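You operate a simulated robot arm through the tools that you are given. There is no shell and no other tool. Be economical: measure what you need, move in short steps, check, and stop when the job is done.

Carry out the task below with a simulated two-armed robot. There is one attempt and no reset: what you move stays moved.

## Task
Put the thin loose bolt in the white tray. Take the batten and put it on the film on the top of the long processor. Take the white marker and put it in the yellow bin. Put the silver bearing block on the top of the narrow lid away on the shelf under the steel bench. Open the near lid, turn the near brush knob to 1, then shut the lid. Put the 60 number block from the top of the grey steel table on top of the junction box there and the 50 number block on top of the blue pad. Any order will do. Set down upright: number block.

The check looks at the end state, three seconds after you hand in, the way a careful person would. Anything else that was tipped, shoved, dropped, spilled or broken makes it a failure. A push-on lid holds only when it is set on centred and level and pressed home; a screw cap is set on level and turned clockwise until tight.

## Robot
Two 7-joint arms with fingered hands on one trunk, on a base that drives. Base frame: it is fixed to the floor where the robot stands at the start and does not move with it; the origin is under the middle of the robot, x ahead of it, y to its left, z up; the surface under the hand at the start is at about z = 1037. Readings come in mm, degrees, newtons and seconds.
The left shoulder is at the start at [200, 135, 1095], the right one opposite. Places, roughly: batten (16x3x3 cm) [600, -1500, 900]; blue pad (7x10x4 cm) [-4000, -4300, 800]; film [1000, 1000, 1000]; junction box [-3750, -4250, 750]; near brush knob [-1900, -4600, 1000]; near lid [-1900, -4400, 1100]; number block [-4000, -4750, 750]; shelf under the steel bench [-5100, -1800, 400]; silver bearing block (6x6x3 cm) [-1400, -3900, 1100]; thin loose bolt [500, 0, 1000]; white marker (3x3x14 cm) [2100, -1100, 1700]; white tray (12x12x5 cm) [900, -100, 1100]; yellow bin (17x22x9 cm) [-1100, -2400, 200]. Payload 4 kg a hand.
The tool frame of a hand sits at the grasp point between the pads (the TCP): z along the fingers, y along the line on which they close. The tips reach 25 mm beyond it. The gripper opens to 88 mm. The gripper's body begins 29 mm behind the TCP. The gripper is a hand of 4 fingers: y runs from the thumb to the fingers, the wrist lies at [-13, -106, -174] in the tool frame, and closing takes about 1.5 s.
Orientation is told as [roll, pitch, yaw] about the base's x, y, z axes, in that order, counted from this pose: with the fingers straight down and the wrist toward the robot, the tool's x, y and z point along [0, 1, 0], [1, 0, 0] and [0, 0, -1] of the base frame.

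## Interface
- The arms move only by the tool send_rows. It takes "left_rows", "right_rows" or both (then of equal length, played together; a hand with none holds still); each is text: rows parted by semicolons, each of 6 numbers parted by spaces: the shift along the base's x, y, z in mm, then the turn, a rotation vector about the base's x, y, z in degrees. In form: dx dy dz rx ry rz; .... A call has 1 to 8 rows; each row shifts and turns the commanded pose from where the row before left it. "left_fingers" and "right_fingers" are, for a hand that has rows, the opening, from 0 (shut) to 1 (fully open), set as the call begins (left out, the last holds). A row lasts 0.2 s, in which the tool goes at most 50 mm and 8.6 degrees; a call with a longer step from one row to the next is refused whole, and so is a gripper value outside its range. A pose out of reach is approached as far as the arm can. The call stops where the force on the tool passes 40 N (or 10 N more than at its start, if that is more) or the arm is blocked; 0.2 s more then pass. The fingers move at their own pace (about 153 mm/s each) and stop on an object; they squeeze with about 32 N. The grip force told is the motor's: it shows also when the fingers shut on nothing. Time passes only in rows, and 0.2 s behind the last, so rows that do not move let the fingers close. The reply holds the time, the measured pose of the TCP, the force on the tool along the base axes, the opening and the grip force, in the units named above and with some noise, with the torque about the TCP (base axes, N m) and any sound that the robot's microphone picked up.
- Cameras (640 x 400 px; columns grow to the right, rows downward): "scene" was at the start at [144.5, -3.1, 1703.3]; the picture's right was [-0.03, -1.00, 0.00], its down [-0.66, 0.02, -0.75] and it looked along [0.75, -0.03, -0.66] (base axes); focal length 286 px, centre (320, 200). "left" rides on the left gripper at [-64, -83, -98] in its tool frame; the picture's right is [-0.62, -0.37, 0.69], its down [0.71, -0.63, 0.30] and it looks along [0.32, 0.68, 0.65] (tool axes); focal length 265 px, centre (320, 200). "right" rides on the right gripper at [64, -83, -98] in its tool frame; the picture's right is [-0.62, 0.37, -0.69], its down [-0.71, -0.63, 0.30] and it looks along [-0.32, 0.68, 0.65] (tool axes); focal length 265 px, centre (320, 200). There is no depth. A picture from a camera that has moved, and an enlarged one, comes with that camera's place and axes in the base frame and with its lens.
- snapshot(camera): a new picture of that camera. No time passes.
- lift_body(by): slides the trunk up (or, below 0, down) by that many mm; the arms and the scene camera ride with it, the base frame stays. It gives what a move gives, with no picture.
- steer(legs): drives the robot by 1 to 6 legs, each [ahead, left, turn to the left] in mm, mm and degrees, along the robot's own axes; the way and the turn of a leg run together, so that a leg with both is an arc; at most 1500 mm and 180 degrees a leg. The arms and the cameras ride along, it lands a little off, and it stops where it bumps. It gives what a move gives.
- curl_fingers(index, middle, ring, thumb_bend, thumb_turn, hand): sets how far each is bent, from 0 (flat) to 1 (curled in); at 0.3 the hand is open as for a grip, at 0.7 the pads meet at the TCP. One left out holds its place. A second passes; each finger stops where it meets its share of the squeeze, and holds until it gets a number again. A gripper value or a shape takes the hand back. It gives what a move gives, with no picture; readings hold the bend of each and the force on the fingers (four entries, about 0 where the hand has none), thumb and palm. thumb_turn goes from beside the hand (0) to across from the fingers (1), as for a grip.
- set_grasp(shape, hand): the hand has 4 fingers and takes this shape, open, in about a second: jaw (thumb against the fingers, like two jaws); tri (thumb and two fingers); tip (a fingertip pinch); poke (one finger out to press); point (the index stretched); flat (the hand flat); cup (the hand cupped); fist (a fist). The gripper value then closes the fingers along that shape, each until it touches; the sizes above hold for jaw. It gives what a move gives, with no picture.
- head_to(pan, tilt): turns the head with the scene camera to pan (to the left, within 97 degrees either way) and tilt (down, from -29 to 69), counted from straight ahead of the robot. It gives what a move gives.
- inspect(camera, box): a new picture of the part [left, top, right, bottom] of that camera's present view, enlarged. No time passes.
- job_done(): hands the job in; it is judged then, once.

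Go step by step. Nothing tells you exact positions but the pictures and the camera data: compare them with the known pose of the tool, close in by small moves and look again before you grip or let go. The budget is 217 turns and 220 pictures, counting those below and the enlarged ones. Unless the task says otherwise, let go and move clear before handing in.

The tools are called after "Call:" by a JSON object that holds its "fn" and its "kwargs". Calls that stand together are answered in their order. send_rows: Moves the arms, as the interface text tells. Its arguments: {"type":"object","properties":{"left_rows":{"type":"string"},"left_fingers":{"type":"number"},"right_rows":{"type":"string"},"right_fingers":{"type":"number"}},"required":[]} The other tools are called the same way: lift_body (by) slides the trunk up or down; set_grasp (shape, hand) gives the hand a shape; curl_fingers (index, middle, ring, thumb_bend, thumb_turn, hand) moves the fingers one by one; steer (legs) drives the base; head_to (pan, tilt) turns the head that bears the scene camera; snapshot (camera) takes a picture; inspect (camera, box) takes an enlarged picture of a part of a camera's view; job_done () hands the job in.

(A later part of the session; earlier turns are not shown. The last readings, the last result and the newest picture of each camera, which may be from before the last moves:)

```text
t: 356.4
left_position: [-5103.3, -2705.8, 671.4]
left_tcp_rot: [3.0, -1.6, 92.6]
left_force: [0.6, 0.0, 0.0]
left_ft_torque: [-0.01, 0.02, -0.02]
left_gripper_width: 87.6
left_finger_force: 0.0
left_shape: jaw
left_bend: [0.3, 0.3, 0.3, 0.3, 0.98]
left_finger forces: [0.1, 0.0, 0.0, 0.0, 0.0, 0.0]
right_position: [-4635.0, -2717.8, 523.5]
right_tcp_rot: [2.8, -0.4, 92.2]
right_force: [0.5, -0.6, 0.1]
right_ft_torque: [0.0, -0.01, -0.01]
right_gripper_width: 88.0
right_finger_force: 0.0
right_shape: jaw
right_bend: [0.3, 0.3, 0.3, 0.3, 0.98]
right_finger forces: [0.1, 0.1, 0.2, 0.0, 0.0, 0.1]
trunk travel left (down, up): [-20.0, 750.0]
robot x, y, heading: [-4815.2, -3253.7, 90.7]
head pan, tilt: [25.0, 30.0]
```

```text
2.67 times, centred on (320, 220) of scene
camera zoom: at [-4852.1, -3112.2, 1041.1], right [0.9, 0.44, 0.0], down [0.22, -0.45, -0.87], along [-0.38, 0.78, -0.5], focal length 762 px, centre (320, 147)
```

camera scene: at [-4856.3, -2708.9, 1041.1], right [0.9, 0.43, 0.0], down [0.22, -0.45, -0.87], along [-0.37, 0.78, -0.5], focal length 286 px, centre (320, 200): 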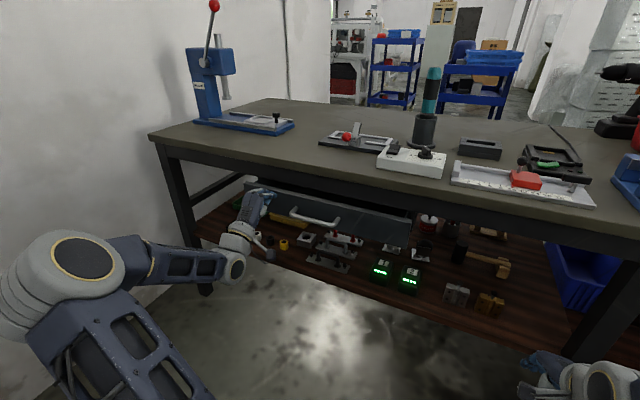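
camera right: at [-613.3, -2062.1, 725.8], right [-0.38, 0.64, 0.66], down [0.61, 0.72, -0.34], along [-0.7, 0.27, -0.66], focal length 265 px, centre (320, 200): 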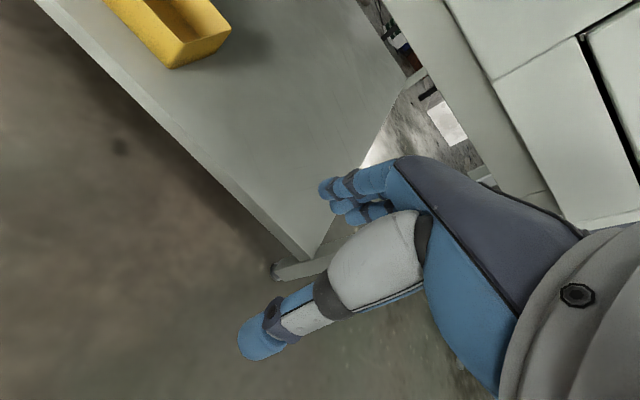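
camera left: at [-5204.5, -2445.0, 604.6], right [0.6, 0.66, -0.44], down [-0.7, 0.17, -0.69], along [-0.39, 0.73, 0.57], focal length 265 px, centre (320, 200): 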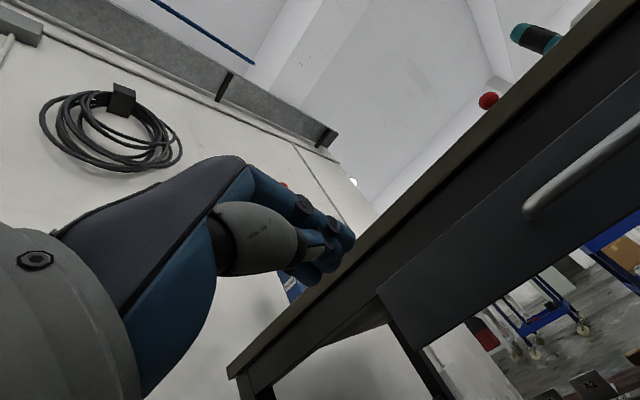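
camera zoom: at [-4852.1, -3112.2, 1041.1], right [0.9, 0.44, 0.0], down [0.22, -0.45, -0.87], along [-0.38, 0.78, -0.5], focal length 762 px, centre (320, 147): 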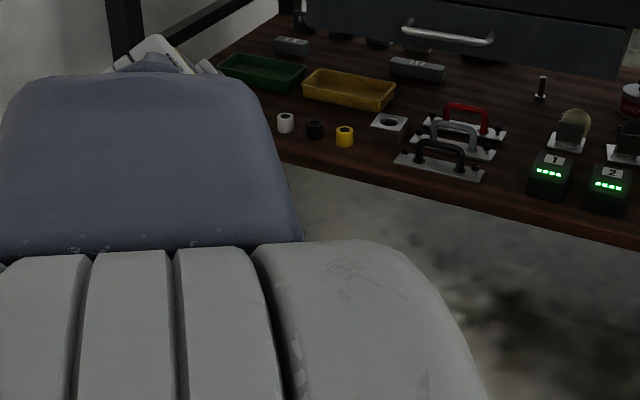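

The shelf looks tidy. Next the number blocks: I'll raise the trunk and drive round to the table's +x side, facing it.

Call:
{"fn": "lift_body", "kwargs": {"by": 400}}

Call:
{"fn": "lift_body", "kwargs": {"by": 300}}

Call:
{"fn": "steer", "kwargs": {"legs": [[-270, 0, -1], [0, -365, 0], [0, 0, 90], [-1140, 0, 0], [0, 900, 0]]}}

Call:
{"fn": "head_to", "kwargs": {"pan": 0, "tilt": 40}}

Call:
{"fn": "snapshot", "kwargs": {"camera": "scene"}}

```text
t: 360.2
left_position: [-5103.4, -2707.1, 1071.3]
left_tcp_rot: [3.1, -1.6, 92.7]
left_force: [0.3, 0.3, 0.2]
left_ft_torque: [-0.01, 0.05, 0.01]
left_gripper_width: 87.8
left_finger_force: 0.0
left_shape: jaw
left_bend: [0.3, 0.3, 0.3, 0.3, 0.98]
left_finger forces: [0.1, 0.0, 0.0, 0.0, 0.0, 0.1]
right_position: [-4635.3, -2717.2, 924.5]
right_tcp_rot: [2.9, -0.4, 92.2]
right_force: [1.4, -0.1, -0.5]
right_ft_torque: [0.04, -0.03, 0.0]
right_gripper_width: 87.6
right_finger_force: 0.3
right_shape: jaw
right_bend: [0.3, 0.3, 0.3, 0.3, 0.98]
right_finger forces: [0.1, 0.1, 0.0, 0.1, 0.0, 0.0]
trunk travel left (down, up): [-420.0, 350.0]
robot x, y, heading: [-4812.7, -3254.8, 90.7]
head pan, tilt: [25.0, 30.0]
```

```text
t: 363.2
left_position: [-5103.6, -2706.3, 1371.0]
left_tcp_rot: [3.1, -1.5, 92.6]
left_force: [-0.6, -0.3, 0.3]
left_ft_torque: [-0.02, -0.01, -0.03]
left_gripper_width: 87.7
left_finger_force: 0.0
left_shape: jaw
left_bend: [0.3, 0.3, 0.3, 0.3, 0.98]
left_finger forces: [0.0, 0.1, 0.1, 0.0, 0.0, 0.0]
right_position: [-4635.0, -2717.5, 1224.8]
right_tcp_rot: [2.9, -0.5, 92.2]
right_force: [0.1, -0.1, 0.5]
right_ft_torque: [0.01, 0.01, 0.0]
right_gripper_width: 87.8
right_finger_force: 0.0
right_shape: jaw
right_bend: [0.3, 0.3, 0.3, 0.3, 0.98]
right_finger forces: [0.0, 0.1, 0.0, 0.0, 0.1, 0.0]
trunk travel left (down, up): [-720.0, 50.0]
robot x, y, heading: [-4812.1, -3252.9, 91.0]
head pan, tilt: [25.0, 30.0]
```

```text
t: 380.7
left_position: [-3799.3, -4677.5, 1372.0]
left_tcp_rot: [2.9, -1.7, -175.6]
left_force: [-0.2, 0.4, -0.4]
left_ft_torque: [0.02, -0.01, 0.0]
left_gripper_width: 87.7
left_finger_force: 0.1
left_shape: jaw
left_bend: [0.3, 0.3, 0.3, 0.3, 0.98]
left_finger forces: [0.1, 0.0, 0.1, 0.0, 0.0, 0.1]
right_position: [-3803.2, -4207.7, 1223.5]
right_tcp_rot: [2.8, -0.4, -176.0]
right_force: [-0.4, 0.5, 0.7]
right_ft_torque: [-0.03, 0.0, 0.0]
right_gripper_width: 87.9
right_finger_force: 0.0
right_shape: jaw
right_bend: [0.3, 0.3, 0.3, 0.3, 0.98]
right_finger forces: [0.0, 0.0, 0.0, 0.0, 0.0, 0.0]
trunk travel left (down, up): [-720.0, 50.0]
robot x, y, heading: [-3262.3, -4370.0, -177.2]
head pan, tilt: [25.0, 30.0]
```

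```text
t: 381.6
left_position: [-3799.4, -4678.1, 1371.4]
left_tcp_rot: [3.1, -1.6, -175.6]
left_force: [-0.3, 0.1, -0.4]
left_ft_torque: [0.02, -0.01, 0.01]
left_gripper_width: 87.7
left_finger_force: 0.1
left_shape: jaw
left_bend: [0.3, 0.3, 0.3, 0.3, 0.98]
left_finger forces: [0.1, 0.0, 0.1, 0.0, 0.1, 0.0]
right_position: [-3803.3, -4207.7, 1224.4]
right_tcp_rot: [2.9, -0.4, -175.9]
right_force: [0.7, -0.8, 0.2]
right_ft_torque: [-0.04, 0.02, 0.0]
right_gripper_width: 87.8
right_finger_force: 0.0
right_shape: jaw
right_bend: [0.3, 0.3, 0.3, 0.3, 0.98]
right_finger forces: [0.1, 0.0, 0.1, 0.1, 0.1, 0.0]
trunk travel left (down, up): [-720.0, 50.0]
robot x, y, heading: [-3262.6, -4365.6, -177.3]
head pan, tilt: [0.0, 40.0]
```

```text
89 pictures are left
camera scene: at [-3406.2, -4375.7, 1725.8], right [-0.05, 1.0, 0.0], down [0.64, 0.03, -0.77], along [-0.77, -0.04, -0.64], focal length 286 px, centre (320, 200)
```

scene: 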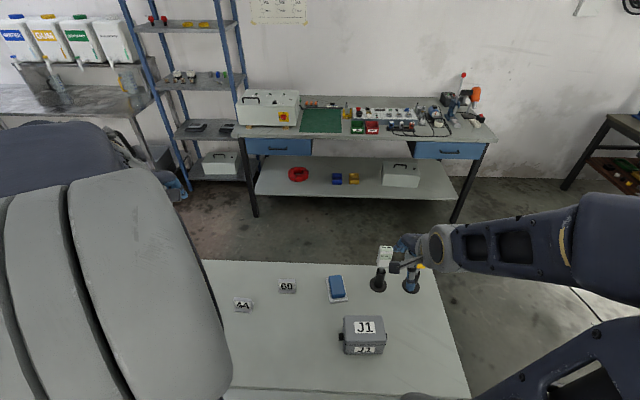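

I see the blue pad, junction box J1 and blocks "44?" and "60"; the left arm hides the rest. Check the left wrist camera and enlarge.

Call:
{"fn": "snapshot", "kwargs": {"camera": "left"}}

Call:
{"fn": "inspect", "kwargs": {"camera": "scene", "box": [200, 250, 400, 375]}}

```text
88 pictures are left
camera left: at [-3718.4, -4602.3, 1463.7], right [0.3, 0.61, -0.74], down [0.68, -0.68, -0.28], along [-0.67, -0.41, -0.62], focal length 265 px, centre (320, 200)
```

left: 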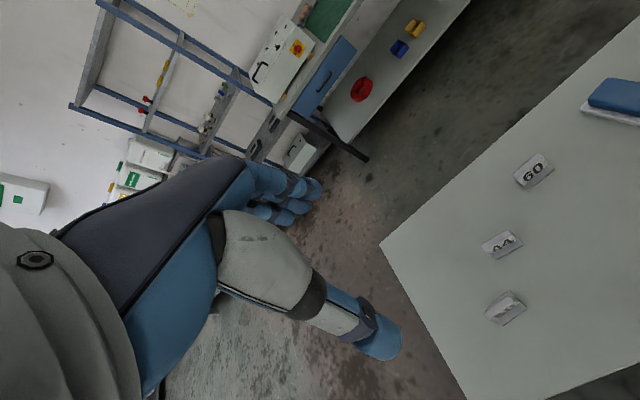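

```text
3.20 times, centred on (300, 312) of scene
camera zoom: at [-3406.2, -4375.7, 1725.8], right [-0.05, 1.0, 0.0], down [0.64, 0.03, -0.77], along [-0.77, -0.04, -0.64], focal length 914 px, centre (384, -160)
```

zoom: 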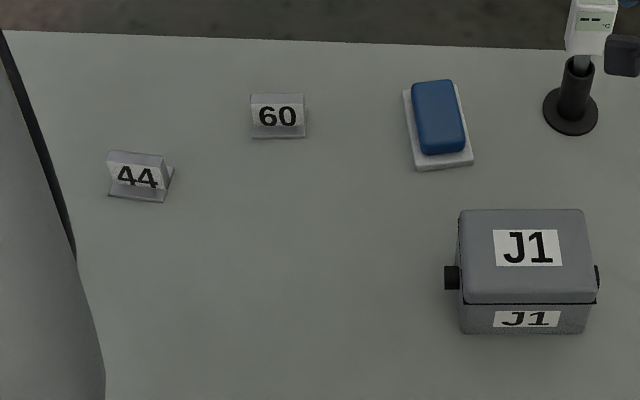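

Triangulation puts the table at roughly z≈830: "60" near [-3977, -4522], "44" near [-3900, -4657], the third near [-3807, -4729]. Enlarge the third to read it.

Call:
{"fn": "inspect", "kwargs": {"camera": "left", "box": [440, 130, 600, 340]}}

```text
1.90 times, centred on (520, 235) of left
camera zoom: at [-3718.4, -4602.3, 1463.7], right [0.3, 0.61, -0.74], down [0.68, -0.68, -0.28], along [-0.67, -0.41, -0.62], focal length 506 px, centre (-61, 133)
```

zoom: 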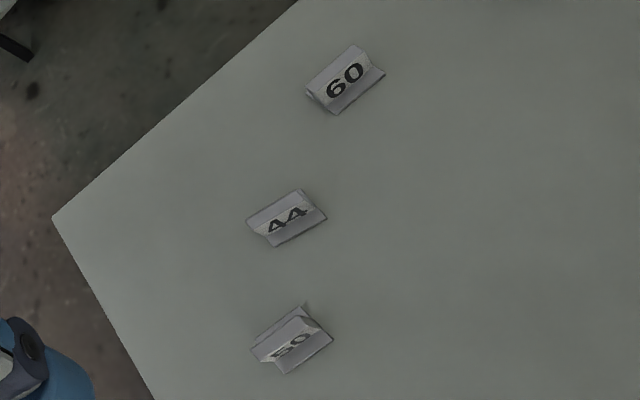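

The third is "50". I'll strafe left so the "50" lies well for the left hand, then lower with the hand yawed to grip the block's ends, and look closely.

Call:
{"fn": "steer", "kwargs": {"legs": [[0, 100, -2.5]]}}

Call:
{"fn": "send_rows", "kwargs": {"left_rows": "0 5 -34 0 0 -8.2; 0 5 -34 0 0 -8.2; 0 5 -34 0 0 -8.2; 0 5 -34 0 0 -8.2; 0 5 -34 0 0 -8.2; 0 5 -34 0 0 -8.2; 0 5 -34 0 0 -8.2; 0 5 -34 0 0 -8.2"}}

Call:
{"fn": "send_rows", "kwargs": {"left_rows": "0 5 -30 0 0 -8.2; 0 5 -20 0 0 -8.2; 0 5 -10 0 0 -8.2; 0 0 0 0 0 0"}}

Call:
{"fn": "snapshot", "kwargs": {"camera": "left"}}

Call:
{"fn": "snapshot", "kwargs": {"camera": "scene"}}

```text
t: 382.7
left_position: [-3812.2, -4752.1, 1370.9]
left_tcp_rot: [3.1, -1.6, -178.0]
left_force: [-0.3, 0.4, 0.1]
left_ft_torque: [-0.02, -0.02, 0.0]
left_gripper_width: 87.7
left_finger_force: 0.1
left_shape: jaw
left_bend: [0.3, 0.3, 0.3, 0.3, 0.98]
left_finger forces: [0.0, 0.0, 0.0, 0.0, 0.0, 0.1]
right_position: [-3792.5, -4283.6, 1224.5]
right_tcp_rot: [2.8, -0.4, -178.5]
right_force: [0.2, 0.0, 0.1]
right_ft_torque: [0.01, 0.01, 0.0]
right_gripper_width: 88.1
right_finger_force: 0.1
right_shape: jaw
right_bend: [0.3, 0.3, 0.3, 0.3, 0.98]
right_finger forces: [0.0, 0.0, 0.0, 0.0, 0.0, 0.0]
trunk travel left (down, up): [-720.0, 50.0]
robot x, y, heading: [-3257.8, -4466.1, -179.8]
head pan, tilt: [0.0, 40.0]
```

```text
t: 384.5
left_position: [-3810.2, -4713.1, 1100.9]
left_tcp_rot: [3.0, -1.8, 116.1]
left_force: [0.7, 0.3, 0.0]
left_ft_torque: [-0.03, 0.0, 0.01]
left_gripper_width: 87.3
left_finger_force: 0.1
left_shape: jaw
left_bend: [0.3, 0.3, 0.3, 0.3, 0.98]
left_finger forces: [0.1, 0.0, 0.1, 0.0, 0.0, 0.1]
right_position: [-3792.5, -4283.3, 1224.7]
right_tcp_rot: [2.9, -0.5, -178.5]
right_force: [0.5, 0.2, -0.5]
right_ft_torque: [0.02, 0.01, 0.0]
right_gripper_width: 87.9
right_finger_force: 0.1
right_shape: jaw
right_bend: [0.3, 0.3, 0.3, 0.3, 0.98]
right_finger forces: [0.1, 0.1, 0.0, 0.0, 0.0, 0.1]
trunk travel left (down, up): [-720.0, 50.0]
robot x, y, heading: [-3257.0, -4465.1, -180.1]
head pan, tilt: [0.0, 40.0]
```

```text
t: 385.5
left_position: [-3809.5, -4696.3, 1040.0]
left_tcp_rot: [3.1, -1.6, 91.6]
left_force: [-0.6, 0.0, 0.4]
left_ft_torque: [0.0, -0.01, 0.0]
left_gripper_width: 87.3
left_finger_force: 0.1
left_shape: jaw
left_bend: [0.3, 0.3, 0.3, 0.3, 0.98]
left_finger forces: [0.1, 0.0, 0.1, 0.0, 0.1, 0.0]
right_position: [-3793.6, -4282.9, 1223.3]
right_tcp_rot: [2.7, -0.4, -178.5]
right_force: [0.0, -1.0, -0.2]
right_ft_torque: [-0.01, 0.05, 0.02]
right_gripper_width: 87.8
right_finger_force: 0.0
right_shape: jaw
right_bend: [0.3, 0.3, 0.3, 0.3, 0.98]
right_finger forces: [0.0, 0.1, 0.0, 0.0, 0.1, 0.1]
trunk travel left (down, up): [-720.0, 50.0]
robot x, y, heading: [-3259.3, -4467.5, -179.7]
head pan, tilt: [0.0, 40.0]
```

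```text
85 pictures are left
camera left: at [-3737.5, -4781.4, 1132.8], right [0.59, -0.33, -0.74], down [-0.71, -0.64, -0.28], along [-0.38, 0.69, -0.62], focal length 265 px, centre (320, 200)
```

left: 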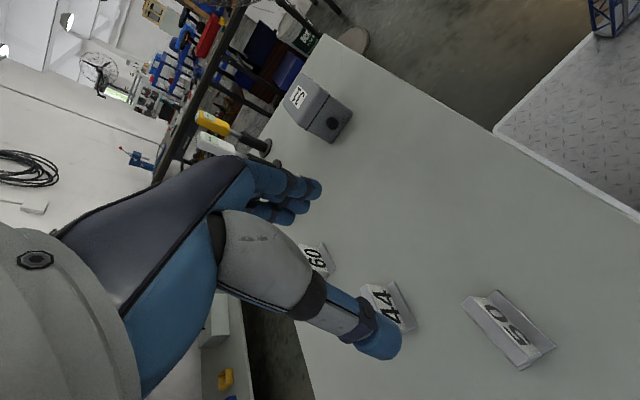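

```text
84 pictures are left
camera scene: at [-3404.0, -4467.9, 1725.7], right [0.0, 1.0, 0.0], down [0.64, 0.0, -0.77], along [-0.77, 0.0, -0.64], focal length 286 px, centre (320, 200)
```

scene: 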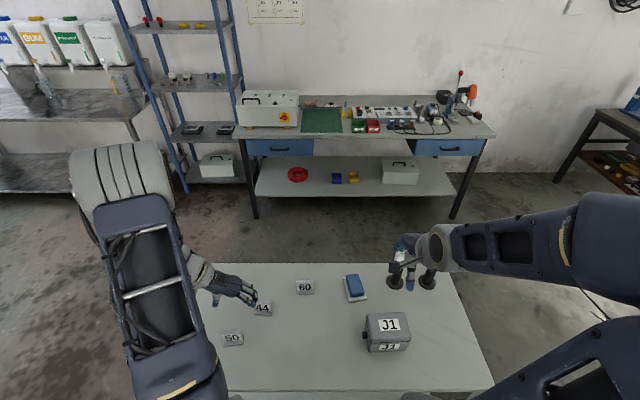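

Call:
{"fn": "inspect", "kwargs": {"camera": "left", "box": [420, 250, 600, 400]}}

Call:
{"fn": "inspect", "kwargs": {"camera": "scene", "box": [190, 270, 390, 370]}}

```text
2.67 times, centred on (510, 325) of left
camera zoom: at [-3737.5, -4781.4, 1132.8], right [0.59, -0.33, -0.74], down [-0.71, -0.64, -0.28], along [-0.38, 0.69, -0.62], focal length 708 px, centre (-187, -133)
```

zoom: 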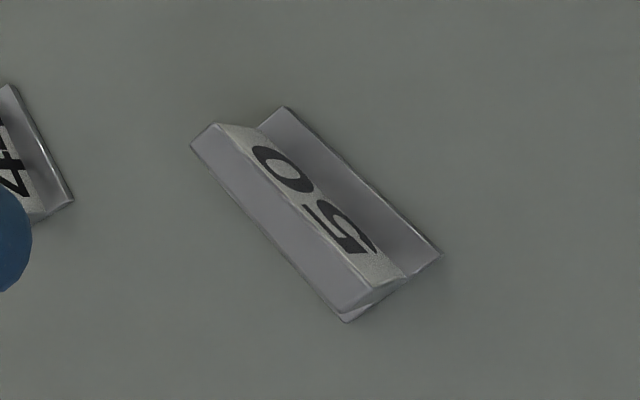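

```text
3.20 times, centred on (290, 320) of scene
camera zoom: at [-3404.0, -4467.9, 1725.7], right [0.0, 1.0, 0.0], down [0.64, 0.0, -0.77], along [-0.77, 0.0, -0.64], focal length 914 px, centre (416, -184)
```

zoom: 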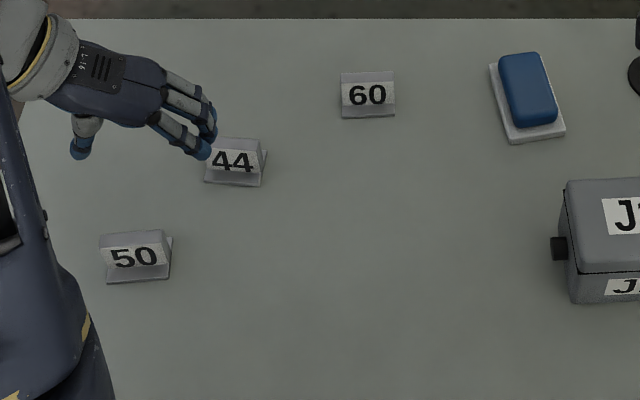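

The blocks are sign-like with flat vertical ends ~64 mm apart in y. The "50" is at about [-3815, -4739], table near z≈780. Lower around it.

Call:
{"fn": "send_rows", "kwargs": {"left_rows": "-2 -22 -30 0 0 2; -3 -21 -40 0 0 0; 0 0 -45 0 0 0; 0 0 -45 0 0 0; 0 0 -30 0 0 0; 0 0 0 0 0 0", "left_fingers": 1}}

Call:
{"fn": "snapshot", "kwargs": {"camera": "left"}}

Call:
{"fn": "inspect", "kwargs": {"camera": "scene", "box": [150, 280, 350, 380]}}

```text
t: 386.9
left_position: [-3815.7, -4742.0, 848.5]
left_tcp_rot: [3.1, -1.5, 93.5]
left_force: [0.5, 0.1, -0.2]
left_ft_torque: [-0.01, 0.01, -0.01]
left_gripper_width: 87.7
left_finger_force: 0.0
left_shape: jaw
left_bend: [0.3, 0.3, 0.3, 0.3, 0.98]
left_finger forces: [0.0, 0.1, 0.0, 0.0, 0.1, 0.1]
right_position: [-3793.6, -4282.2, 1225.0]
right_tcp_rot: [2.8, -0.3, -178.5]
right_force: [0.1, 0.2, -0.1]
right_ft_torque: [0.0, -0.03, 0.04]
right_gripper_width: 87.8
right_finger_force: 0.0
right_shape: jaw
right_bend: [0.3, 0.3, 0.3, 0.3, 0.98]
right_finger forces: [0.0, 0.0, 0.0, 0.1, 0.1, 0.1]
trunk travel left (down, up): [-720.0, 50.0]
robot x, y, heading: [-3258.9, -4468.5, -179.8]
head pan, tilt: [0.0, 40.0]
```

```text
81 pictures are left
camera left: at [-3739.7, -4824.0, 940.5], right [0.6, -0.31, -0.74], down [-0.69, -0.67, -0.28], along [-0.4, 0.68, -0.62], focal length 265 px, centre (320, 200)
```

left: 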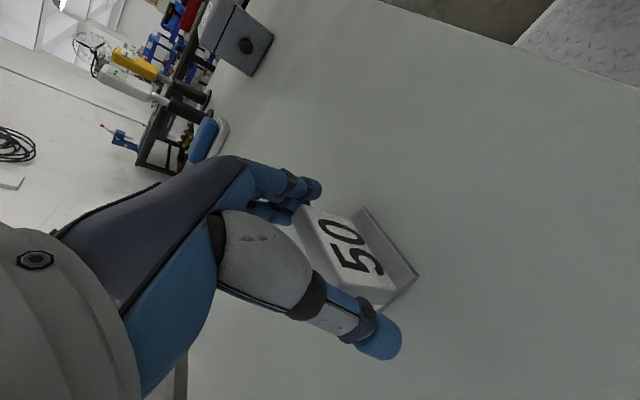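

```text
3.20 times, centred on (250, 330) of scene
camera zoom: at [-3404.0, -4467.9, 1725.7], right [0.0, 1.0, 0.0], down [0.64, 0.0, -0.77], along [-0.77, 0.0, -0.64], focal length 914 px, centre (544, -216)
```

zoom: 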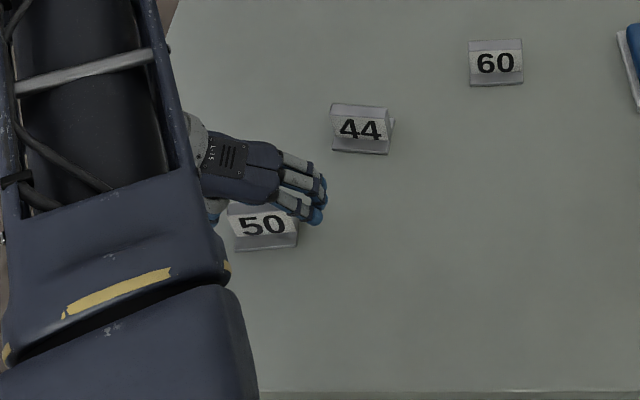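

Refined block centre: [-3822, -4728]. Shift and descend gently.

Call:
{"fn": "send_rows", "kwargs": {"left_rows": "-6 14 0 0 0 0; 0 0 -15 0 0 0; 0 0 -12 0 0 0; 0 0 -6 0 0 0; 0 0 0 0 0 0"}}

Call:
{"fn": "snapshot", "kwargs": {"camera": "left"}}

```text
t: 387.9
left_position: [-3824.1, -4727.9, 824.4]
left_tcp_rot: [3.4, -2.0, 93.8]
left_force: [4.4, -1.8, 24.0]
left_ft_torque: [-0.04, -0.01, 0.04]
left_gripper_width: 87.8
left_finger_force: 0.1
left_shape: jaw
left_bend: [0.27, 0.3, 0.3, 0.29, 0.97]
left_finger forces: [11.8, 2.2, 0.1, 0.0, 14.7, 0.0]
right_position: [-3792.1, -4282.4, 1225.4]
right_tcp_rot: [2.9, -0.5, -178.5]
right_force: [-0.1, 0.0, 0.1]
right_ft_torque: [-0.04, 0.0, 0.02]
right_gripper_width: 87.9
right_finger_force: 0.1
right_shape: jaw
right_bend: [0.3, 0.3, 0.3, 0.3, 0.98]
right_finger forces: [0.0, 0.1, 0.1, 0.0, 0.0, 0.0]
trunk travel left (down, up): [-720.0, 50.0]
robot x, y, heading: [-3258.6, -4466.1, -180.0]
head pan, tilt: [0.0, 40.0]
stopped in row 4 (left hand): the force on the tool passed its limit at 48 N (the readings are from after the stop); the commanded pose is now the measured one
```

```text
79 pictures are left
camera left: at [-3747.0, -4809.3, 914.5], right [0.6, -0.31, -0.74], down [-0.69, -0.67, -0.28], along [-0.41, 0.68, -0.61], focal length 265 px, centre (320, 200)
```

left: 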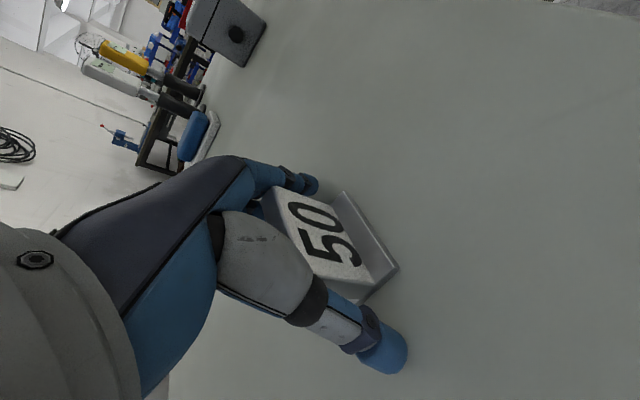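

Fingertips touch the table on both sides of the block. Raise 3 mm and close.

Call:
{"fn": "send_rows", "kwargs": {"left_rows": "0 0 4 0 0 0; 0 0 0 0 0 0; 0 0 0 0 0 0; 0 0 0 0 0 0; 0 0 0 0 0 0; 0 0 0 0 0 0; 0 0 0 0 0 0", "left_fingers": 0}}

Call:
{"fn": "snapshot", "kwargs": {"camera": "left"}}

```text
t: 389.5
left_position: [-3822.4, -4726.0, 825.5]
left_tcp_rot: [3.3, -1.8, 93.7]
left_force: [1.4, -9.7, 34.1]
left_ft_torque: [-1.53, -0.03, 0.13]
left_gripper_width: 51.4
left_finger_force: 32.0
left_shape: jaw
left_bend: [0.74, 0.42, 0.43, 0.64, 1.0]
left_finger forces: [19.5, 8.0, 0.0, 0.0, 61.3, 0.0]
right_position: [-3793.1, -4282.7, 1224.6]
right_tcp_rot: [2.8, -0.4, -178.5]
right_force: [-0.2, -0.1, 0.6]
right_ft_torque: [0.0, 0.0, 0.02]
right_gripper_width: 87.8
right_finger_force: 0.1
right_shape: jaw
right_bend: [0.3, 0.3, 0.3, 0.3, 0.98]
right_finger forces: [0.0, 0.0, 0.0, 0.1, 0.0, 0.0]
trunk travel left (down, up): [-720.0, 50.0]
robot x, y, heading: [-3257.5, -4465.0, -180.0]
head pan, tilt: [0.0, 40.0]
```

```text
78 pictures are left
camera left: at [-3746.8, -4809.2, 917.3], right [0.6, -0.31, -0.74], down [-0.69, -0.67, -0.28], along [-0.41, 0.68, -0.61], focal length 265 px, centre (320, 200)
```

left: 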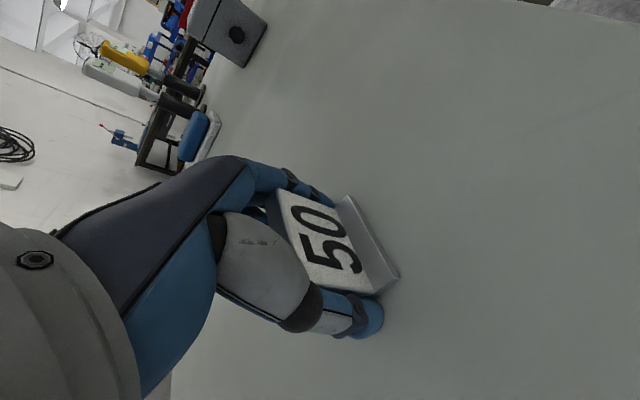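

Gripped. Lift, then strafe right to bring it toward the blue pad.

Call:
{"fn": "send_rows", "kwargs": {"left_rows": "0 0 6 0 0 0; 0 0 35 0 0 0; 0 0 45 0 0 0; 0 0 45 0 0 0; 0 0 45 0 0 0; 0 0 0 0 0 0"}}

Call:
{"fn": "steer", "kwargs": {"legs": [[0, -370, 0]]}}

Call:
{"fn": "snapshot", "kwargs": {"camera": "left"}}

Call:
{"fn": "snapshot", "kwargs": {"camera": "scene"}}

```text
t: 390.9
left_position: [-3822.5, -4728.2, 1000.3]
left_tcp_rot: [3.3, -1.8, 93.7]
left_force: [0.1, 0.8, -0.8]
left_ft_torque: [0.01, 0.01, 0.02]
left_gripper_width: 51.3
left_finger_force: 32.4
left_shape: jaw
left_bend: [0.74, 0.42, 0.43, 0.65, 1.0]
left_finger forces: [25.1, 10.4, 0.1, 0.0, 34.5, 0.0]
right_position: [-3794.2, -4283.6, 1223.1]
right_tcp_rot: [2.8, -0.5, -178.5]
right_force: [-0.3, -0.7, -0.2]
right_ft_torque: [-0.01, 0.03, -0.02]
right_gripper_width: 87.8
right_finger_force: 0.1
right_shape: jaw
right_bend: [0.3, 0.3, 0.3, 0.3, 0.98]
right_finger forces: [0.0, 0.0, 0.2, 0.1, 0.0, 0.0]
trunk travel left (down, up): [-720.0, 50.0]
robot x, y, heading: [-3261.1, -4467.3, -180.0]
head pan, tilt: [0.0, 40.0]
```

```text
t: 393.2
left_position: [-3824.3, -4357.3, 1000.2]
left_tcp_rot: [3.3, -1.8, 93.6]
left_force: [0.7, -0.5, -0.7]
left_ft_torque: [-0.01, 0.02, 0.0]
left_gripper_width: 51.6
left_finger_force: 32.2
left_shape: jaw
left_bend: [0.74, 0.42, 0.43, 0.65, 1.0]
left_finger forces: [25.2, 10.4, 0.0, 0.1, 34.4, 0.0]
right_position: [-3793.3, -3913.3, 1223.3]
right_tcp_rot: [2.8, -0.4, -178.6]
right_force: [0.8, -0.3, 1.0]
right_ft_torque: [-0.01, 0.0, -0.02]
right_gripper_width: 87.8
right_finger_force: 0.1
right_shape: jaw
right_bend: [0.3, 0.3, 0.3, 0.3, 0.98]
right_finger forces: [0.0, 0.1, 0.1, 0.0, 0.1, 0.0]
trunk travel left (down, up): [-720.0, 50.0]
robot x, y, heading: [-3257.9, -4097.9, -180.1]
head pan, tilt: [0.0, 40.0]
```

```text
77 pictures are left
camera left: at [-3748.0, -4440.1, 1092.2], right [0.6, -0.31, -0.74], down [-0.69, -0.67, -0.28], along [-0.41, 0.68, -0.61], focal length 265 px, centre (320, 200)
```

left: 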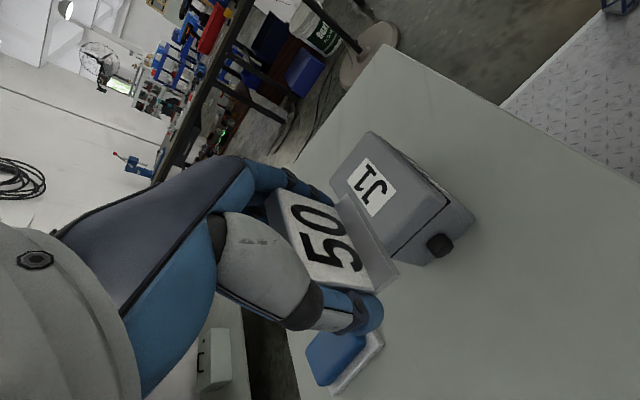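

```text
76 pictures are left
camera scene: at [-3404.4, -4098.2, 1725.7], right [0.0, 1.0, 0.0], down [0.64, 0.0, -0.77], along [-0.77, 0.0, -0.64], focal length 286 px, centre (320, 200)
```

scene: 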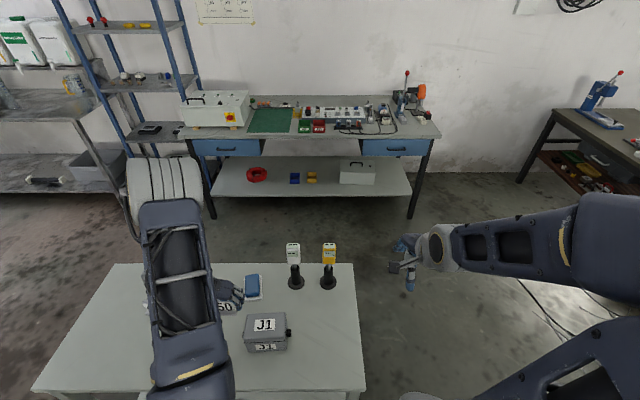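

The pad's centre is at about [-3989, -4346], turned ~7°, its long side along x. I'll rotate the block so its length lies along the pad's length and bring it above.

Call:
{"fn": "send_rows", "kwargs": {"left_rows": "-14 1 -3 0 0 8; -14 1 -3 0 0 8; -14 1 -3 0 0 8; -14 1 -3 0 0 8; -14 1 -3 0 0 8; -14 1 -3 0 0 8; -14 1 -3 0 0 8; -14 1 -3 0 0 8"}}

Call:
{"fn": "send_rows", "kwargs": {"left_rows": "-14 1 -5 0 0 8; -14 1 -5 0 0 8; -14 1 -5 0 0 8; -11 0 -5 0 0 6; 0 0 0 0 0 0"}}

Call:
{"fn": "snapshot", "kwargs": {"camera": "left"}}

Call:
{"fn": "inspect", "kwargs": {"camera": "scene", "box": [200, 230, 340, 350]}}

```text
t: 395.0
left_position: [-3936.2, -4347.8, 975.9]
left_tcp_rot: [3.3, -1.8, 157.8]
left_force: [0.5, -0.2, -1.1]
left_ft_torque: [-0.01, 0.02, -0.03]
left_gripper_width: 51.1
left_finger_force: 31.3
left_shape: jaw
left_bend: [0.74, 0.42, 0.43, 0.65, 1.0]
left_finger forces: [25.2, 14.4, 0.0, 0.0, 34.0, 0.0]
right_position: [-3792.9, -3912.6, 1223.3]
right_tcp_rot: [2.8, -0.4, -178.7]
right_force: [-1.5, -0.2, 0.1]
right_ft_torque: [-0.04, 0.01, 0.02]
right_gripper_width: 87.9
right_finger_force: 0.0
right_shape: jaw
right_bend: [0.3, 0.3, 0.3, 0.3, 0.98]
right_finger forces: [0.0, 0.1, 0.0, 0.1, 0.0, 0.0]
trunk travel left (down, up): [-720.0, 50.0]
robot x, y, heading: [-3263.2, -4096.4, -180.3]
head pan, tilt: [0.0, 40.0]
```

```text
t: 396.2
left_position: [-3989.5, -4345.9, 955.5]
left_tcp_rot: [3.2, -1.8, -172.3]
left_force: [0.0, -0.4, -1.7]
left_ft_torque: [-0.02, -0.02, 0.0]
left_gripper_width: 51.0
left_finger_force: 32.3
left_shape: jaw
left_bend: [0.74, 0.42, 0.43, 0.65, 1.0]
left_finger forces: [25.2, 14.2, 0.0, 0.1, 33.8, 0.0]
right_position: [-3793.1, -3913.3, 1224.1]
right_tcp_rot: [2.8, -0.4, -178.5]
right_force: [-0.8, -0.1, 0.5]
right_ft_torque: [0.03, 0.02, -0.03]
right_gripper_width: 87.4
right_finger_force: 0.0
right_shape: jaw
right_bend: [0.3, 0.3, 0.3, 0.3, 0.98]
right_finger forces: [0.1, 0.0, 0.0, 0.0, 0.1, 0.0]
trunk travel left (down, up): [-720.0, 50.0]
robot x, y, heading: [-3261.7, -4100.1, -180.1]
head pan, tilt: [0.0, 40.0]
```

```text
75 pictures are left
camera left: at [-3912.3, -4265.6, 1048.0], right [0.26, 0.62, -0.74], down [0.71, -0.64, -0.28], along [-0.65, -0.45, -0.61], focal length 265 px, centre (320, 200)
```

left: 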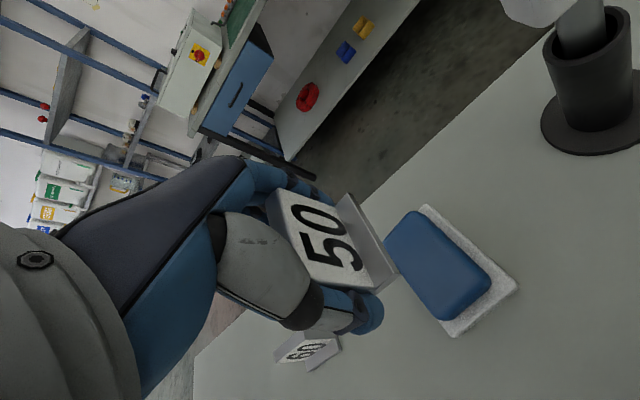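

```text
3.33 times, centred on (270, 290) of scene
camera zoom: at [-3404.4, -4098.1, 1725.7], right [0.0, 1.0, 0.0], down [0.64, 0.0, -0.77], along [-0.77, 0.0, -0.64], focal length 952 px, centre (487, -100)
```

zoom: 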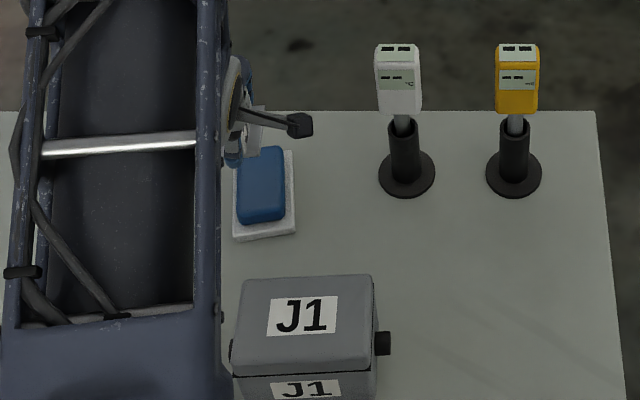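

Pad centre refined to [-3990, -4337], top ≈ 836. Align and lower close.

Call:
{"fn": "send_rows", "kwargs": {"left_rows": "0 8 -20 0 0 0; 0 0 -30 0 0 0; 0 0 -26 0 0 0; 0 0 0 0 0 0"}}

Call:
{"fn": "snapshot", "kwargs": {"camera": "left"}}

```text
t: 397.2
left_position: [-3991.0, -4336.8, 880.2]
left_tcp_rot: [3.3, -1.8, -172.4]
left_force: [0.4, -0.4, -1.9]
left_ft_torque: [0.03, 0.02, -0.02]
left_gripper_width: 50.8
left_finger_force: 32.1
left_shape: jaw
left_bend: [0.74, 0.42, 0.43, 0.65, 1.0]
left_finger forces: [25.1, 14.3, 0.0, 0.1, 33.7, 0.0]
right_position: [-3793.5, -3911.9, 1224.6]
right_tcp_rot: [2.8, -0.5, -178.6]
right_force: [0.6, -0.7, -0.6]
right_ft_torque: [0.02, -0.02, 0.01]
right_gripper_width: 87.9
right_finger_force: 0.1
right_shape: jaw
right_bend: [0.3, 0.3, 0.3, 0.3, 0.98]
right_finger forces: [0.0, 0.0, 0.0, 0.0, 0.0, 0.0]
trunk travel left (down, up): [-720.0, 50.0]
robot x, y, heading: [-3262.6, -4097.0, -180.1]
head pan, tilt: [0.0, 40.0]
```

```text
73 pictures are left
camera left: at [-3913.5, -4257.6, 971.8], right [0.27, 0.62, -0.74], down [0.71, -0.64, -0.28], along [-0.65, -0.45, -0.61], focal length 265 px, centre (320, 200)
```

left: 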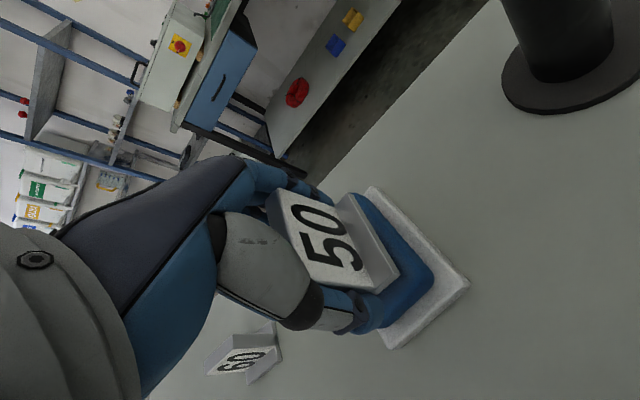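

Call:
{"fn": "send_rows", "kwargs": {"left_rows": "4 2 -6 0 0 0; 0 0 -4 0 0 0; 0 0 -3 0 0 0; 0 0 0 0 0 0"}}

Call:
{"fn": "inspect", "kwargs": {"camera": "left", "box": [220, 140, 500, 360]}}

```text
t: 398.2
left_position: [-3985.0, -4337.2, 867.1]
left_tcp_rot: [3.3, -1.9, -172.5]
left_force: [0.2, -0.1, -1.2]
left_ft_torque: [0.0, 0.01, 0.01]
left_gripper_width: 50.8
left_finger_force: 32.4
left_shape: jaw
left_bend: [0.74, 0.42, 0.43, 0.65, 1.0]
left_finger forces: [25.1, 14.3, 0.1, 0.0, 33.7, 0.0]
right_position: [-3793.1, -3913.7, 1223.9]
right_tcp_rot: [2.8, -0.4, -178.6]
right_force: [0.6, -0.6, 0.8]
right_ft_torque: [-0.04, 0.01, 0.0]
right_gripper_width: 88.1
right_finger_force: 0.2
right_shape: jaw
right_bend: [0.3, 0.3, 0.3, 0.3, 0.98]
right_finger forces: [0.0, 0.1, 0.1, 0.1, 0.1, 0.0]
trunk travel left (down, up): [-720.0, 50.0]
robot x, y, heading: [-3262.0, -4098.1, -179.8]
head pan, tilt: [0.0, 40.0]
```

```text
1.82 times, centred on (360, 250) of left
camera zoom: at [-3908.3, -4257.1, 959.1], right [0.26, 0.62, -0.74], down [0.71, -0.64, -0.28], along [-0.65, -0.45, -0.61], focal length 483 px, centre (247, 109)
```

zoom: 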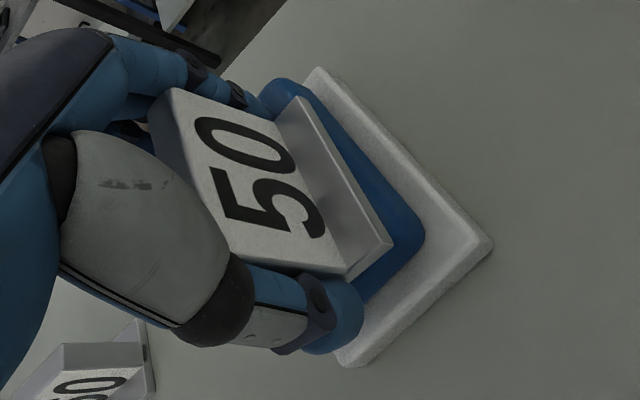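

Nearly on the pad and well centred. Lower by small steps until contact.

Call:
{"fn": "send_rows", "kwargs": {"left_rows": "0 0 -3 0 0 0; 0 0 -2 0 0 0; 0 0 -2 0 0 0; 0 0 0 0 0 0"}}

Call:
{"fn": "inspect", "kwargs": {"camera": "left", "box": [220, 140, 500, 360]}}

```text
t: 399.3
left_position: [-3989.0, -4336.7, 864.5]
left_tcp_rot: [3.3, -2.6, -172.4]
left_force: [1.8, -0.4, 16.0]
left_ft_torque: [-0.22, 0.1, 0.06]
left_gripper_width: 51.5
left_finger_force: 31.6
left_shape: jaw
left_bend: [0.74, 0.41, 0.43, 0.65, 1.0]
left_finger forces: [25.4, 19.7, 0.0, 0.0, 36.1, 0.1]
right_position: [-3793.2, -3912.6, 1224.3]
right_tcp_rot: [2.8, -0.6, -178.6]
right_force: [-0.1, 0.3, -0.7]
right_ft_torque: [-0.02, 0.0, 0.0]
right_gripper_width: 87.8
right_finger_force: 0.1
right_shape: jaw
right_bend: [0.3, 0.3, 0.3, 0.3, 0.98]
right_finger forces: [0.0, 0.0, 0.1, 0.1, 0.0, 0.0]
trunk travel left (down, up): [-720.0, 50.0]
robot x, y, heading: [-3262.0, -4097.9, -180.0]
head pan, tilt: [0.0, 40.0]
stopped in row 4 (left hand): the force on the tool passed its limit at 41 N (the readings are from after the stop); the commanded pose is now the measured one
```

```text
1.82 times, centred on (360, 250) of left
camera zoom: at [-3910.5, -4256.9, 955.3], right [0.25, 0.62, -0.74], down [0.71, -0.64, -0.29], along [-0.66, -0.45, -0.6], focal length 483 px, centre (247, 109)
```

zoom: 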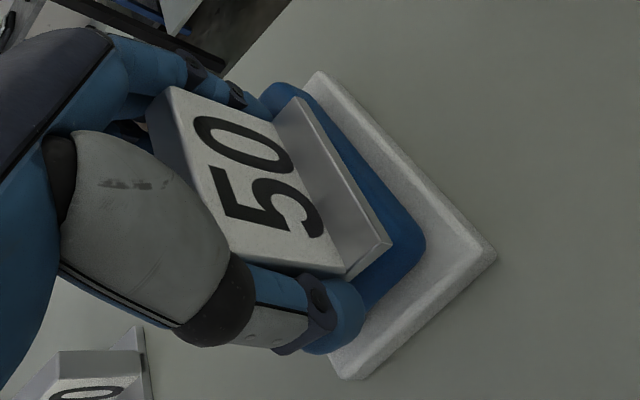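

Contact. Release and rise straight up.

Call:
{"fn": "send_rows", "kwargs": {"left_rows": "0 0 1 0 0 0; 0 0 0 0 0 0; 0 0 0 0 0 0; 0 0 0 0 0 0; 0 0 0 0 0 0", "left_fingers": 1}}

Call:
{"fn": "inspect", "kwargs": {"camera": "left", "box": [220, 140, 500, 360]}}

```text
t: 400.5
left_position: [-3987.3, -4336.8, 864.8]
left_tcp_rot: [3.3, -2.3, -172.3]
left_force: [-1.3, -1.0, 11.6]
left_ft_torque: [0.13, -0.11, -0.09]
left_gripper_width: 87.8
left_finger_force: 0.0
left_shape: jaw
left_bend: [0.28, 0.3, 0.3, 0.3, 0.99]
left_finger forces: [10.2, 0.1, 0.0, 0.0, 9.5, 0.1]
right_position: [-3792.8, -3912.5, 1225.2]
right_tcp_rot: [2.8, -0.5, -178.5]
right_force: [1.0, 0.6, 0.6]
right_ft_torque: [-0.01, -0.01, 0.02]
right_gripper_width: 87.8
right_finger_force: 0.1
right_shape: jaw
right_bend: [0.3, 0.3, 0.3, 0.3, 0.98]
right_finger forces: [0.0, 0.0, 0.0, 0.0, 0.0, 0.1]
trunk travel left (down, up): [-720.0, 50.0]
robot x, y, heading: [-3259.0, -4097.8, -180.1]
head pan, tilt: [0.0, 40.0]
```

```text
1.82 times, centred on (360, 250) of left
camera zoom: at [-3909.8, -4257.0, 955.3], right [0.26, 0.62, -0.74], down [0.71, -0.64, -0.29], along [-0.65, -0.45, -0.61], focal length 483 px, centre (247, 109)
```

zoom: 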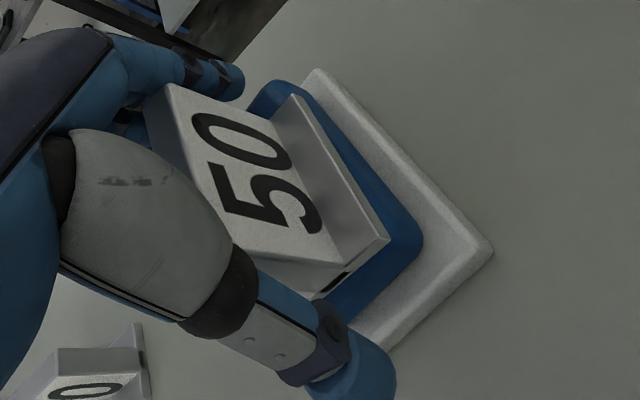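

Block stands on the pad. Rise and look.

Call:
{"fn": "send_rows", "kwargs": {"left_rows": "0 0 10 0 0 0; 0 0 30 0 0 0; 0 0 45 0 0 0; 0 0 45 0 0 0; 0 0 0 0 0 0"}}

Call:
{"fn": "snapshot", "kwargs": {"camera": "left"}}

```text
t: 401.7
left_position: [-3990.4, -4336.5, 994.8]
left_tcp_rot: [3.2, -2.4, -172.3]
left_force: [0.0, -0.1, -1.5]
left_ft_torque: [0.0, 0.01, 0.01]
left_gripper_width: 87.9
left_finger_force: 0.1
left_shape: jaw
left_bend: [0.28, 0.3, 0.3, 0.3, 0.97]
left_finger forces: [5.7, 0.0, 0.0, 0.0, 5.7, 0.1]
right_position: [-3793.5, -3912.1, 1224.4]
right_tcp_rot: [2.8, -0.5, -178.6]
right_force: [0.1, 0.0, 0.5]
right_ft_torque: [-0.03, 0.01, 0.01]
right_gripper_width: 87.6
right_finger_force: 0.1
right_shape: jaw
right_bend: [0.3, 0.3, 0.3, 0.3, 0.98]
right_finger forces: [0.1, 0.0, 0.0, 0.1, 0.1, 0.1]
trunk travel left (down, up): [-720.0, 50.0]
robot x, y, heading: [-3260.1, -4097.7, -179.8]
head pan, tilt: [0.0, 40.0]
```

```text
69 pictures are left
camera left: at [-3911.4, -4256.4, 1085.3], right [0.26, 0.62, -0.74], down [0.71, -0.64, -0.29], along [-0.65, -0.45, -0.61], focal length 265 px, centre (320, 200)
```

left: 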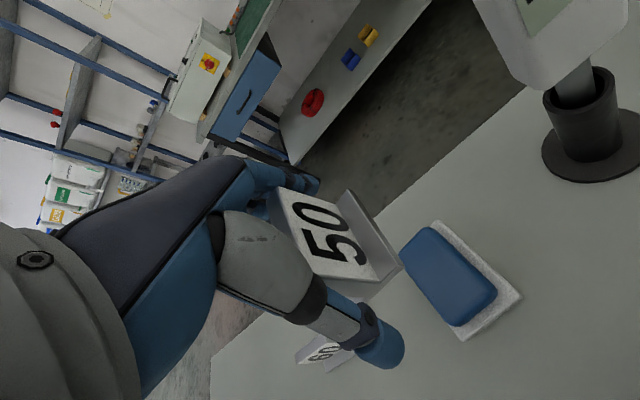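

The block stuck between index and thumb even at full opening. I'll lower it back onto the pad and flatten the fingers further.

Call:
{"fn": "send_rows", "kwargs": {"left_rows": "0 0 -45 0 0 0; 0 0 -45 0 0 0; 0 0 -30 0 0 0; 0 0 -6 0 0 0; 0 0 -3 0 0 0; 0 0 0 0 0 0"}}

Call:
{"fn": "inspect", "kwargs": {"camera": "left", "box": [220, 140, 500, 360]}}

```text
t: 403.1
left_position: [-3987.3, -4335.4, 867.0]
left_tcp_rot: [3.3, -2.4, -172.4]
left_force: [-0.2, 1.1, 1.4]
left_ft_torque: [0.02, -0.05, 0.0]
left_gripper_width: 88.2
left_finger_force: 0.0
left_shape: jaw
left_bend: [0.28, 0.3, 0.3, 0.3, 0.97]
left_finger forces: [5.9, 0.0, 0.1, 0.0, 6.4, 0.0]
right_position: [-3792.6, -3913.7, 1224.6]
right_tcp_rot: [2.8, -0.4, -178.6]
right_force: [0.2, 0.6, -0.2]
right_ft_torque: [0.06, 0.02, 0.0]
right_gripper_width: 87.8
right_finger_force: 0.0
right_shape: jaw
right_bend: [0.3, 0.3, 0.3, 0.3, 0.98]
right_finger forces: [0.0, 0.1, 0.1, 0.0, 0.0, 0.1]
trunk travel left (down, up): [-720.0, 50.0]
robot x, y, heading: [-3261.8, -4095.7, -179.9]
head pan, tilt: [0.0, 40.0]
```

```text
1.82 times, centred on (360, 250) of left
camera zoom: at [-3910.1, -4256.0, 957.1], right [0.26, 0.62, -0.74], down [0.71, -0.64, -0.29], along [-0.65, -0.45, -0.61], focal length 483 px, centre (247, 109)
```

zoom: 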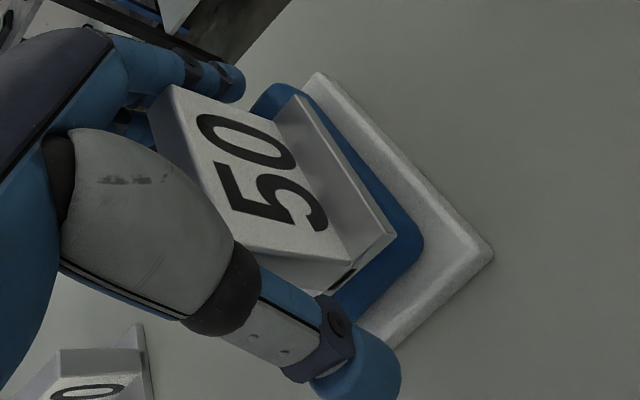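

Call:
{"fn": "send_rows", "kwargs": {"left_rows": "0 0 -2 0 0 0; 0 0 0 0 0 0"}}

Call:
{"fn": "curl_fingers", "kwargs": {"hand": "left", "index": 0.15, "middle": 0.15, "ring": 0.15, "thumb_bend": 0.15}}

Call:
{"fn": "inspect", "kwargs": {"camera": "left", "box": [220, 140, 500, 360]}}

```text
t: 403.7
left_position: [-3987.8, -4335.3, 865.0]
left_tcp_rot: [3.2, -2.4, -172.3]
left_force: [0.6, 1.5, 10.7]
left_ft_torque: [0.03, -0.03, 0.0]
left_gripper_width: 87.8
left_finger_force: 0.2
left_shape: jaw
left_bend: [0.28, 0.3, 0.3, 0.3, 0.97]
left_finger forces: [8.6, 0.0, 0.0, 0.0, 10.2, 0.0]
right_position: [-3792.6, -3913.0, 1223.2]
right_tcp_rot: [2.7, -0.4, -178.5]
right_force: [-0.4, 0.1, -0.4]
right_ft_torque: [-0.02, 0.0, 0.0]
right_gripper_width: 87.9
right_finger_force: 0.1
right_shape: jaw
right_bend: [0.3, 0.3, 0.3, 0.3, 0.98]
right_finger forces: [0.1, 0.0, 0.0, 0.0, 0.0, 0.0]
trunk travel left (down, up): [-720.0, 50.0]
robot x, y, heading: [-3259.4, -4093.0, -179.9]
head pan, tilt: [0.0, 40.0]
```

```text
t: 404.7
left_position: [-3986.5, -4335.6, 863.9]
left_tcp_rot: [3.3, -2.3, -172.4]
left_force: [-0.4, -0.1, -0.4]
left_ft_torque: [-0.04, 0.03, -0.03]
left_gripper_width: 112.4
left_finger_force: 0.8
left_shape: fingers
left_bend: [0.15, 0.15, 0.15, 0.15, 0.97]
left_finger forces: [0.0, 0.0, 0.1, 0.1, 0.3, 0.0]
right_position: [-3794.2, -3912.9, 1223.8]
right_tcp_rot: [2.7, -0.4, -178.6]
right_force: [-0.8, -0.1, 0.2]
right_ft_torque: [0.03, -0.03, -0.01]
right_gripper_width: 88.0
right_finger_force: 0.1
right_shape: jaw
right_bend: [0.3, 0.3, 0.3, 0.3, 0.98]
right_finger forces: [0.0, 0.1, 0.0, 0.1, 0.0, 0.0]
trunk travel left (down, up): [-720.0, 50.0]
robot x, y, heading: [-3256.5, -4100.3, -180.1]
head pan, tilt: [0.0, 40.0]
```

```text
1.82 times, centred on (360, 250) of left
camera zoom: at [-3909.8, -4256.1, 954.6], right [0.26, 0.62, -0.74], down [0.71, -0.64, -0.29], along [-0.65, -0.45, -0.61], focal length 483 px, centre (247, 109)
```

zoom: 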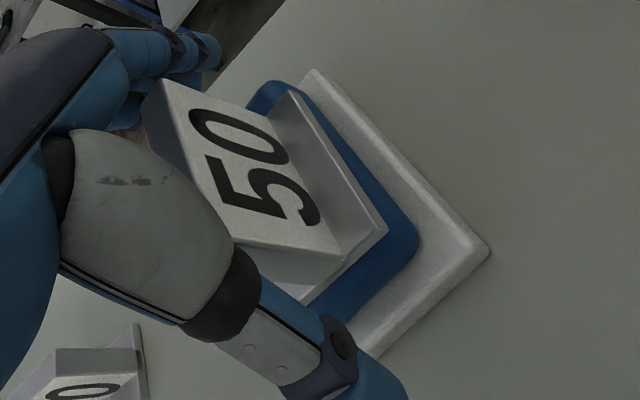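

Now free (forces near zero). Rise slowly and check again.

Call:
{"fn": "send_rows", "kwargs": {"left_rows": "0 0 10 0 0 0; 0 0 25 0 0 0; 0 0 40 0 0 0; 0 0 45 0 0 0; 0 0 0 0 0 0"}}

Call:
{"fn": "snapshot", "kwargs": {"camera": "left"}}

```text
t: 405.9
left_position: [-3988.6, -4337.3, 984.1]
left_tcp_rot: [3.4, -2.2, -172.3]
left_force: [-1.3, 0.8, 0.6]
left_ft_torque: [0.03, -0.02, 0.01]
left_gripper_width: 112.4
left_finger_force: 0.1
left_shape: fingers
left_bend: [0.15, 0.15, 0.15, 0.15, 0.97]
left_finger forces: [0.0, 0.0, 0.0, 0.1, 0.1, 0.0]
right_position: [-3793.1, -3912.6, 1223.6]
right_tcp_rot: [2.8, -0.4, -178.6]
right_force: [-0.1, -1.0, 0.3]
right_ft_torque: [-0.03, 0.0, -0.01]
right_gripper_width: 87.7
right_finger_force: 0.0
right_shape: jaw
right_bend: [0.3, 0.3, 0.3, 0.3, 0.98]
right_finger forces: [0.1, 0.0, 0.1, 0.1, 0.0, 0.1]
trunk travel left (down, up): [-720.0, 50.0]
robot x, y, heading: [-3261.7, -4095.0, -180.2]
head pan, tilt: [0.0, 40.0]
```

```text
66 pictures are left
camera left: at [-3911.1, -4256.4, 1075.1], right [0.26, 0.62, -0.74], down [0.71, -0.64, -0.29], along [-0.65, -0.45, -0.61], focal length 265 px, centre (320, 200)
```

left: 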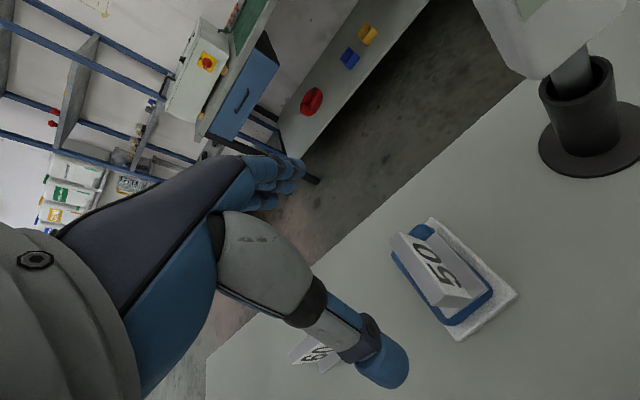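

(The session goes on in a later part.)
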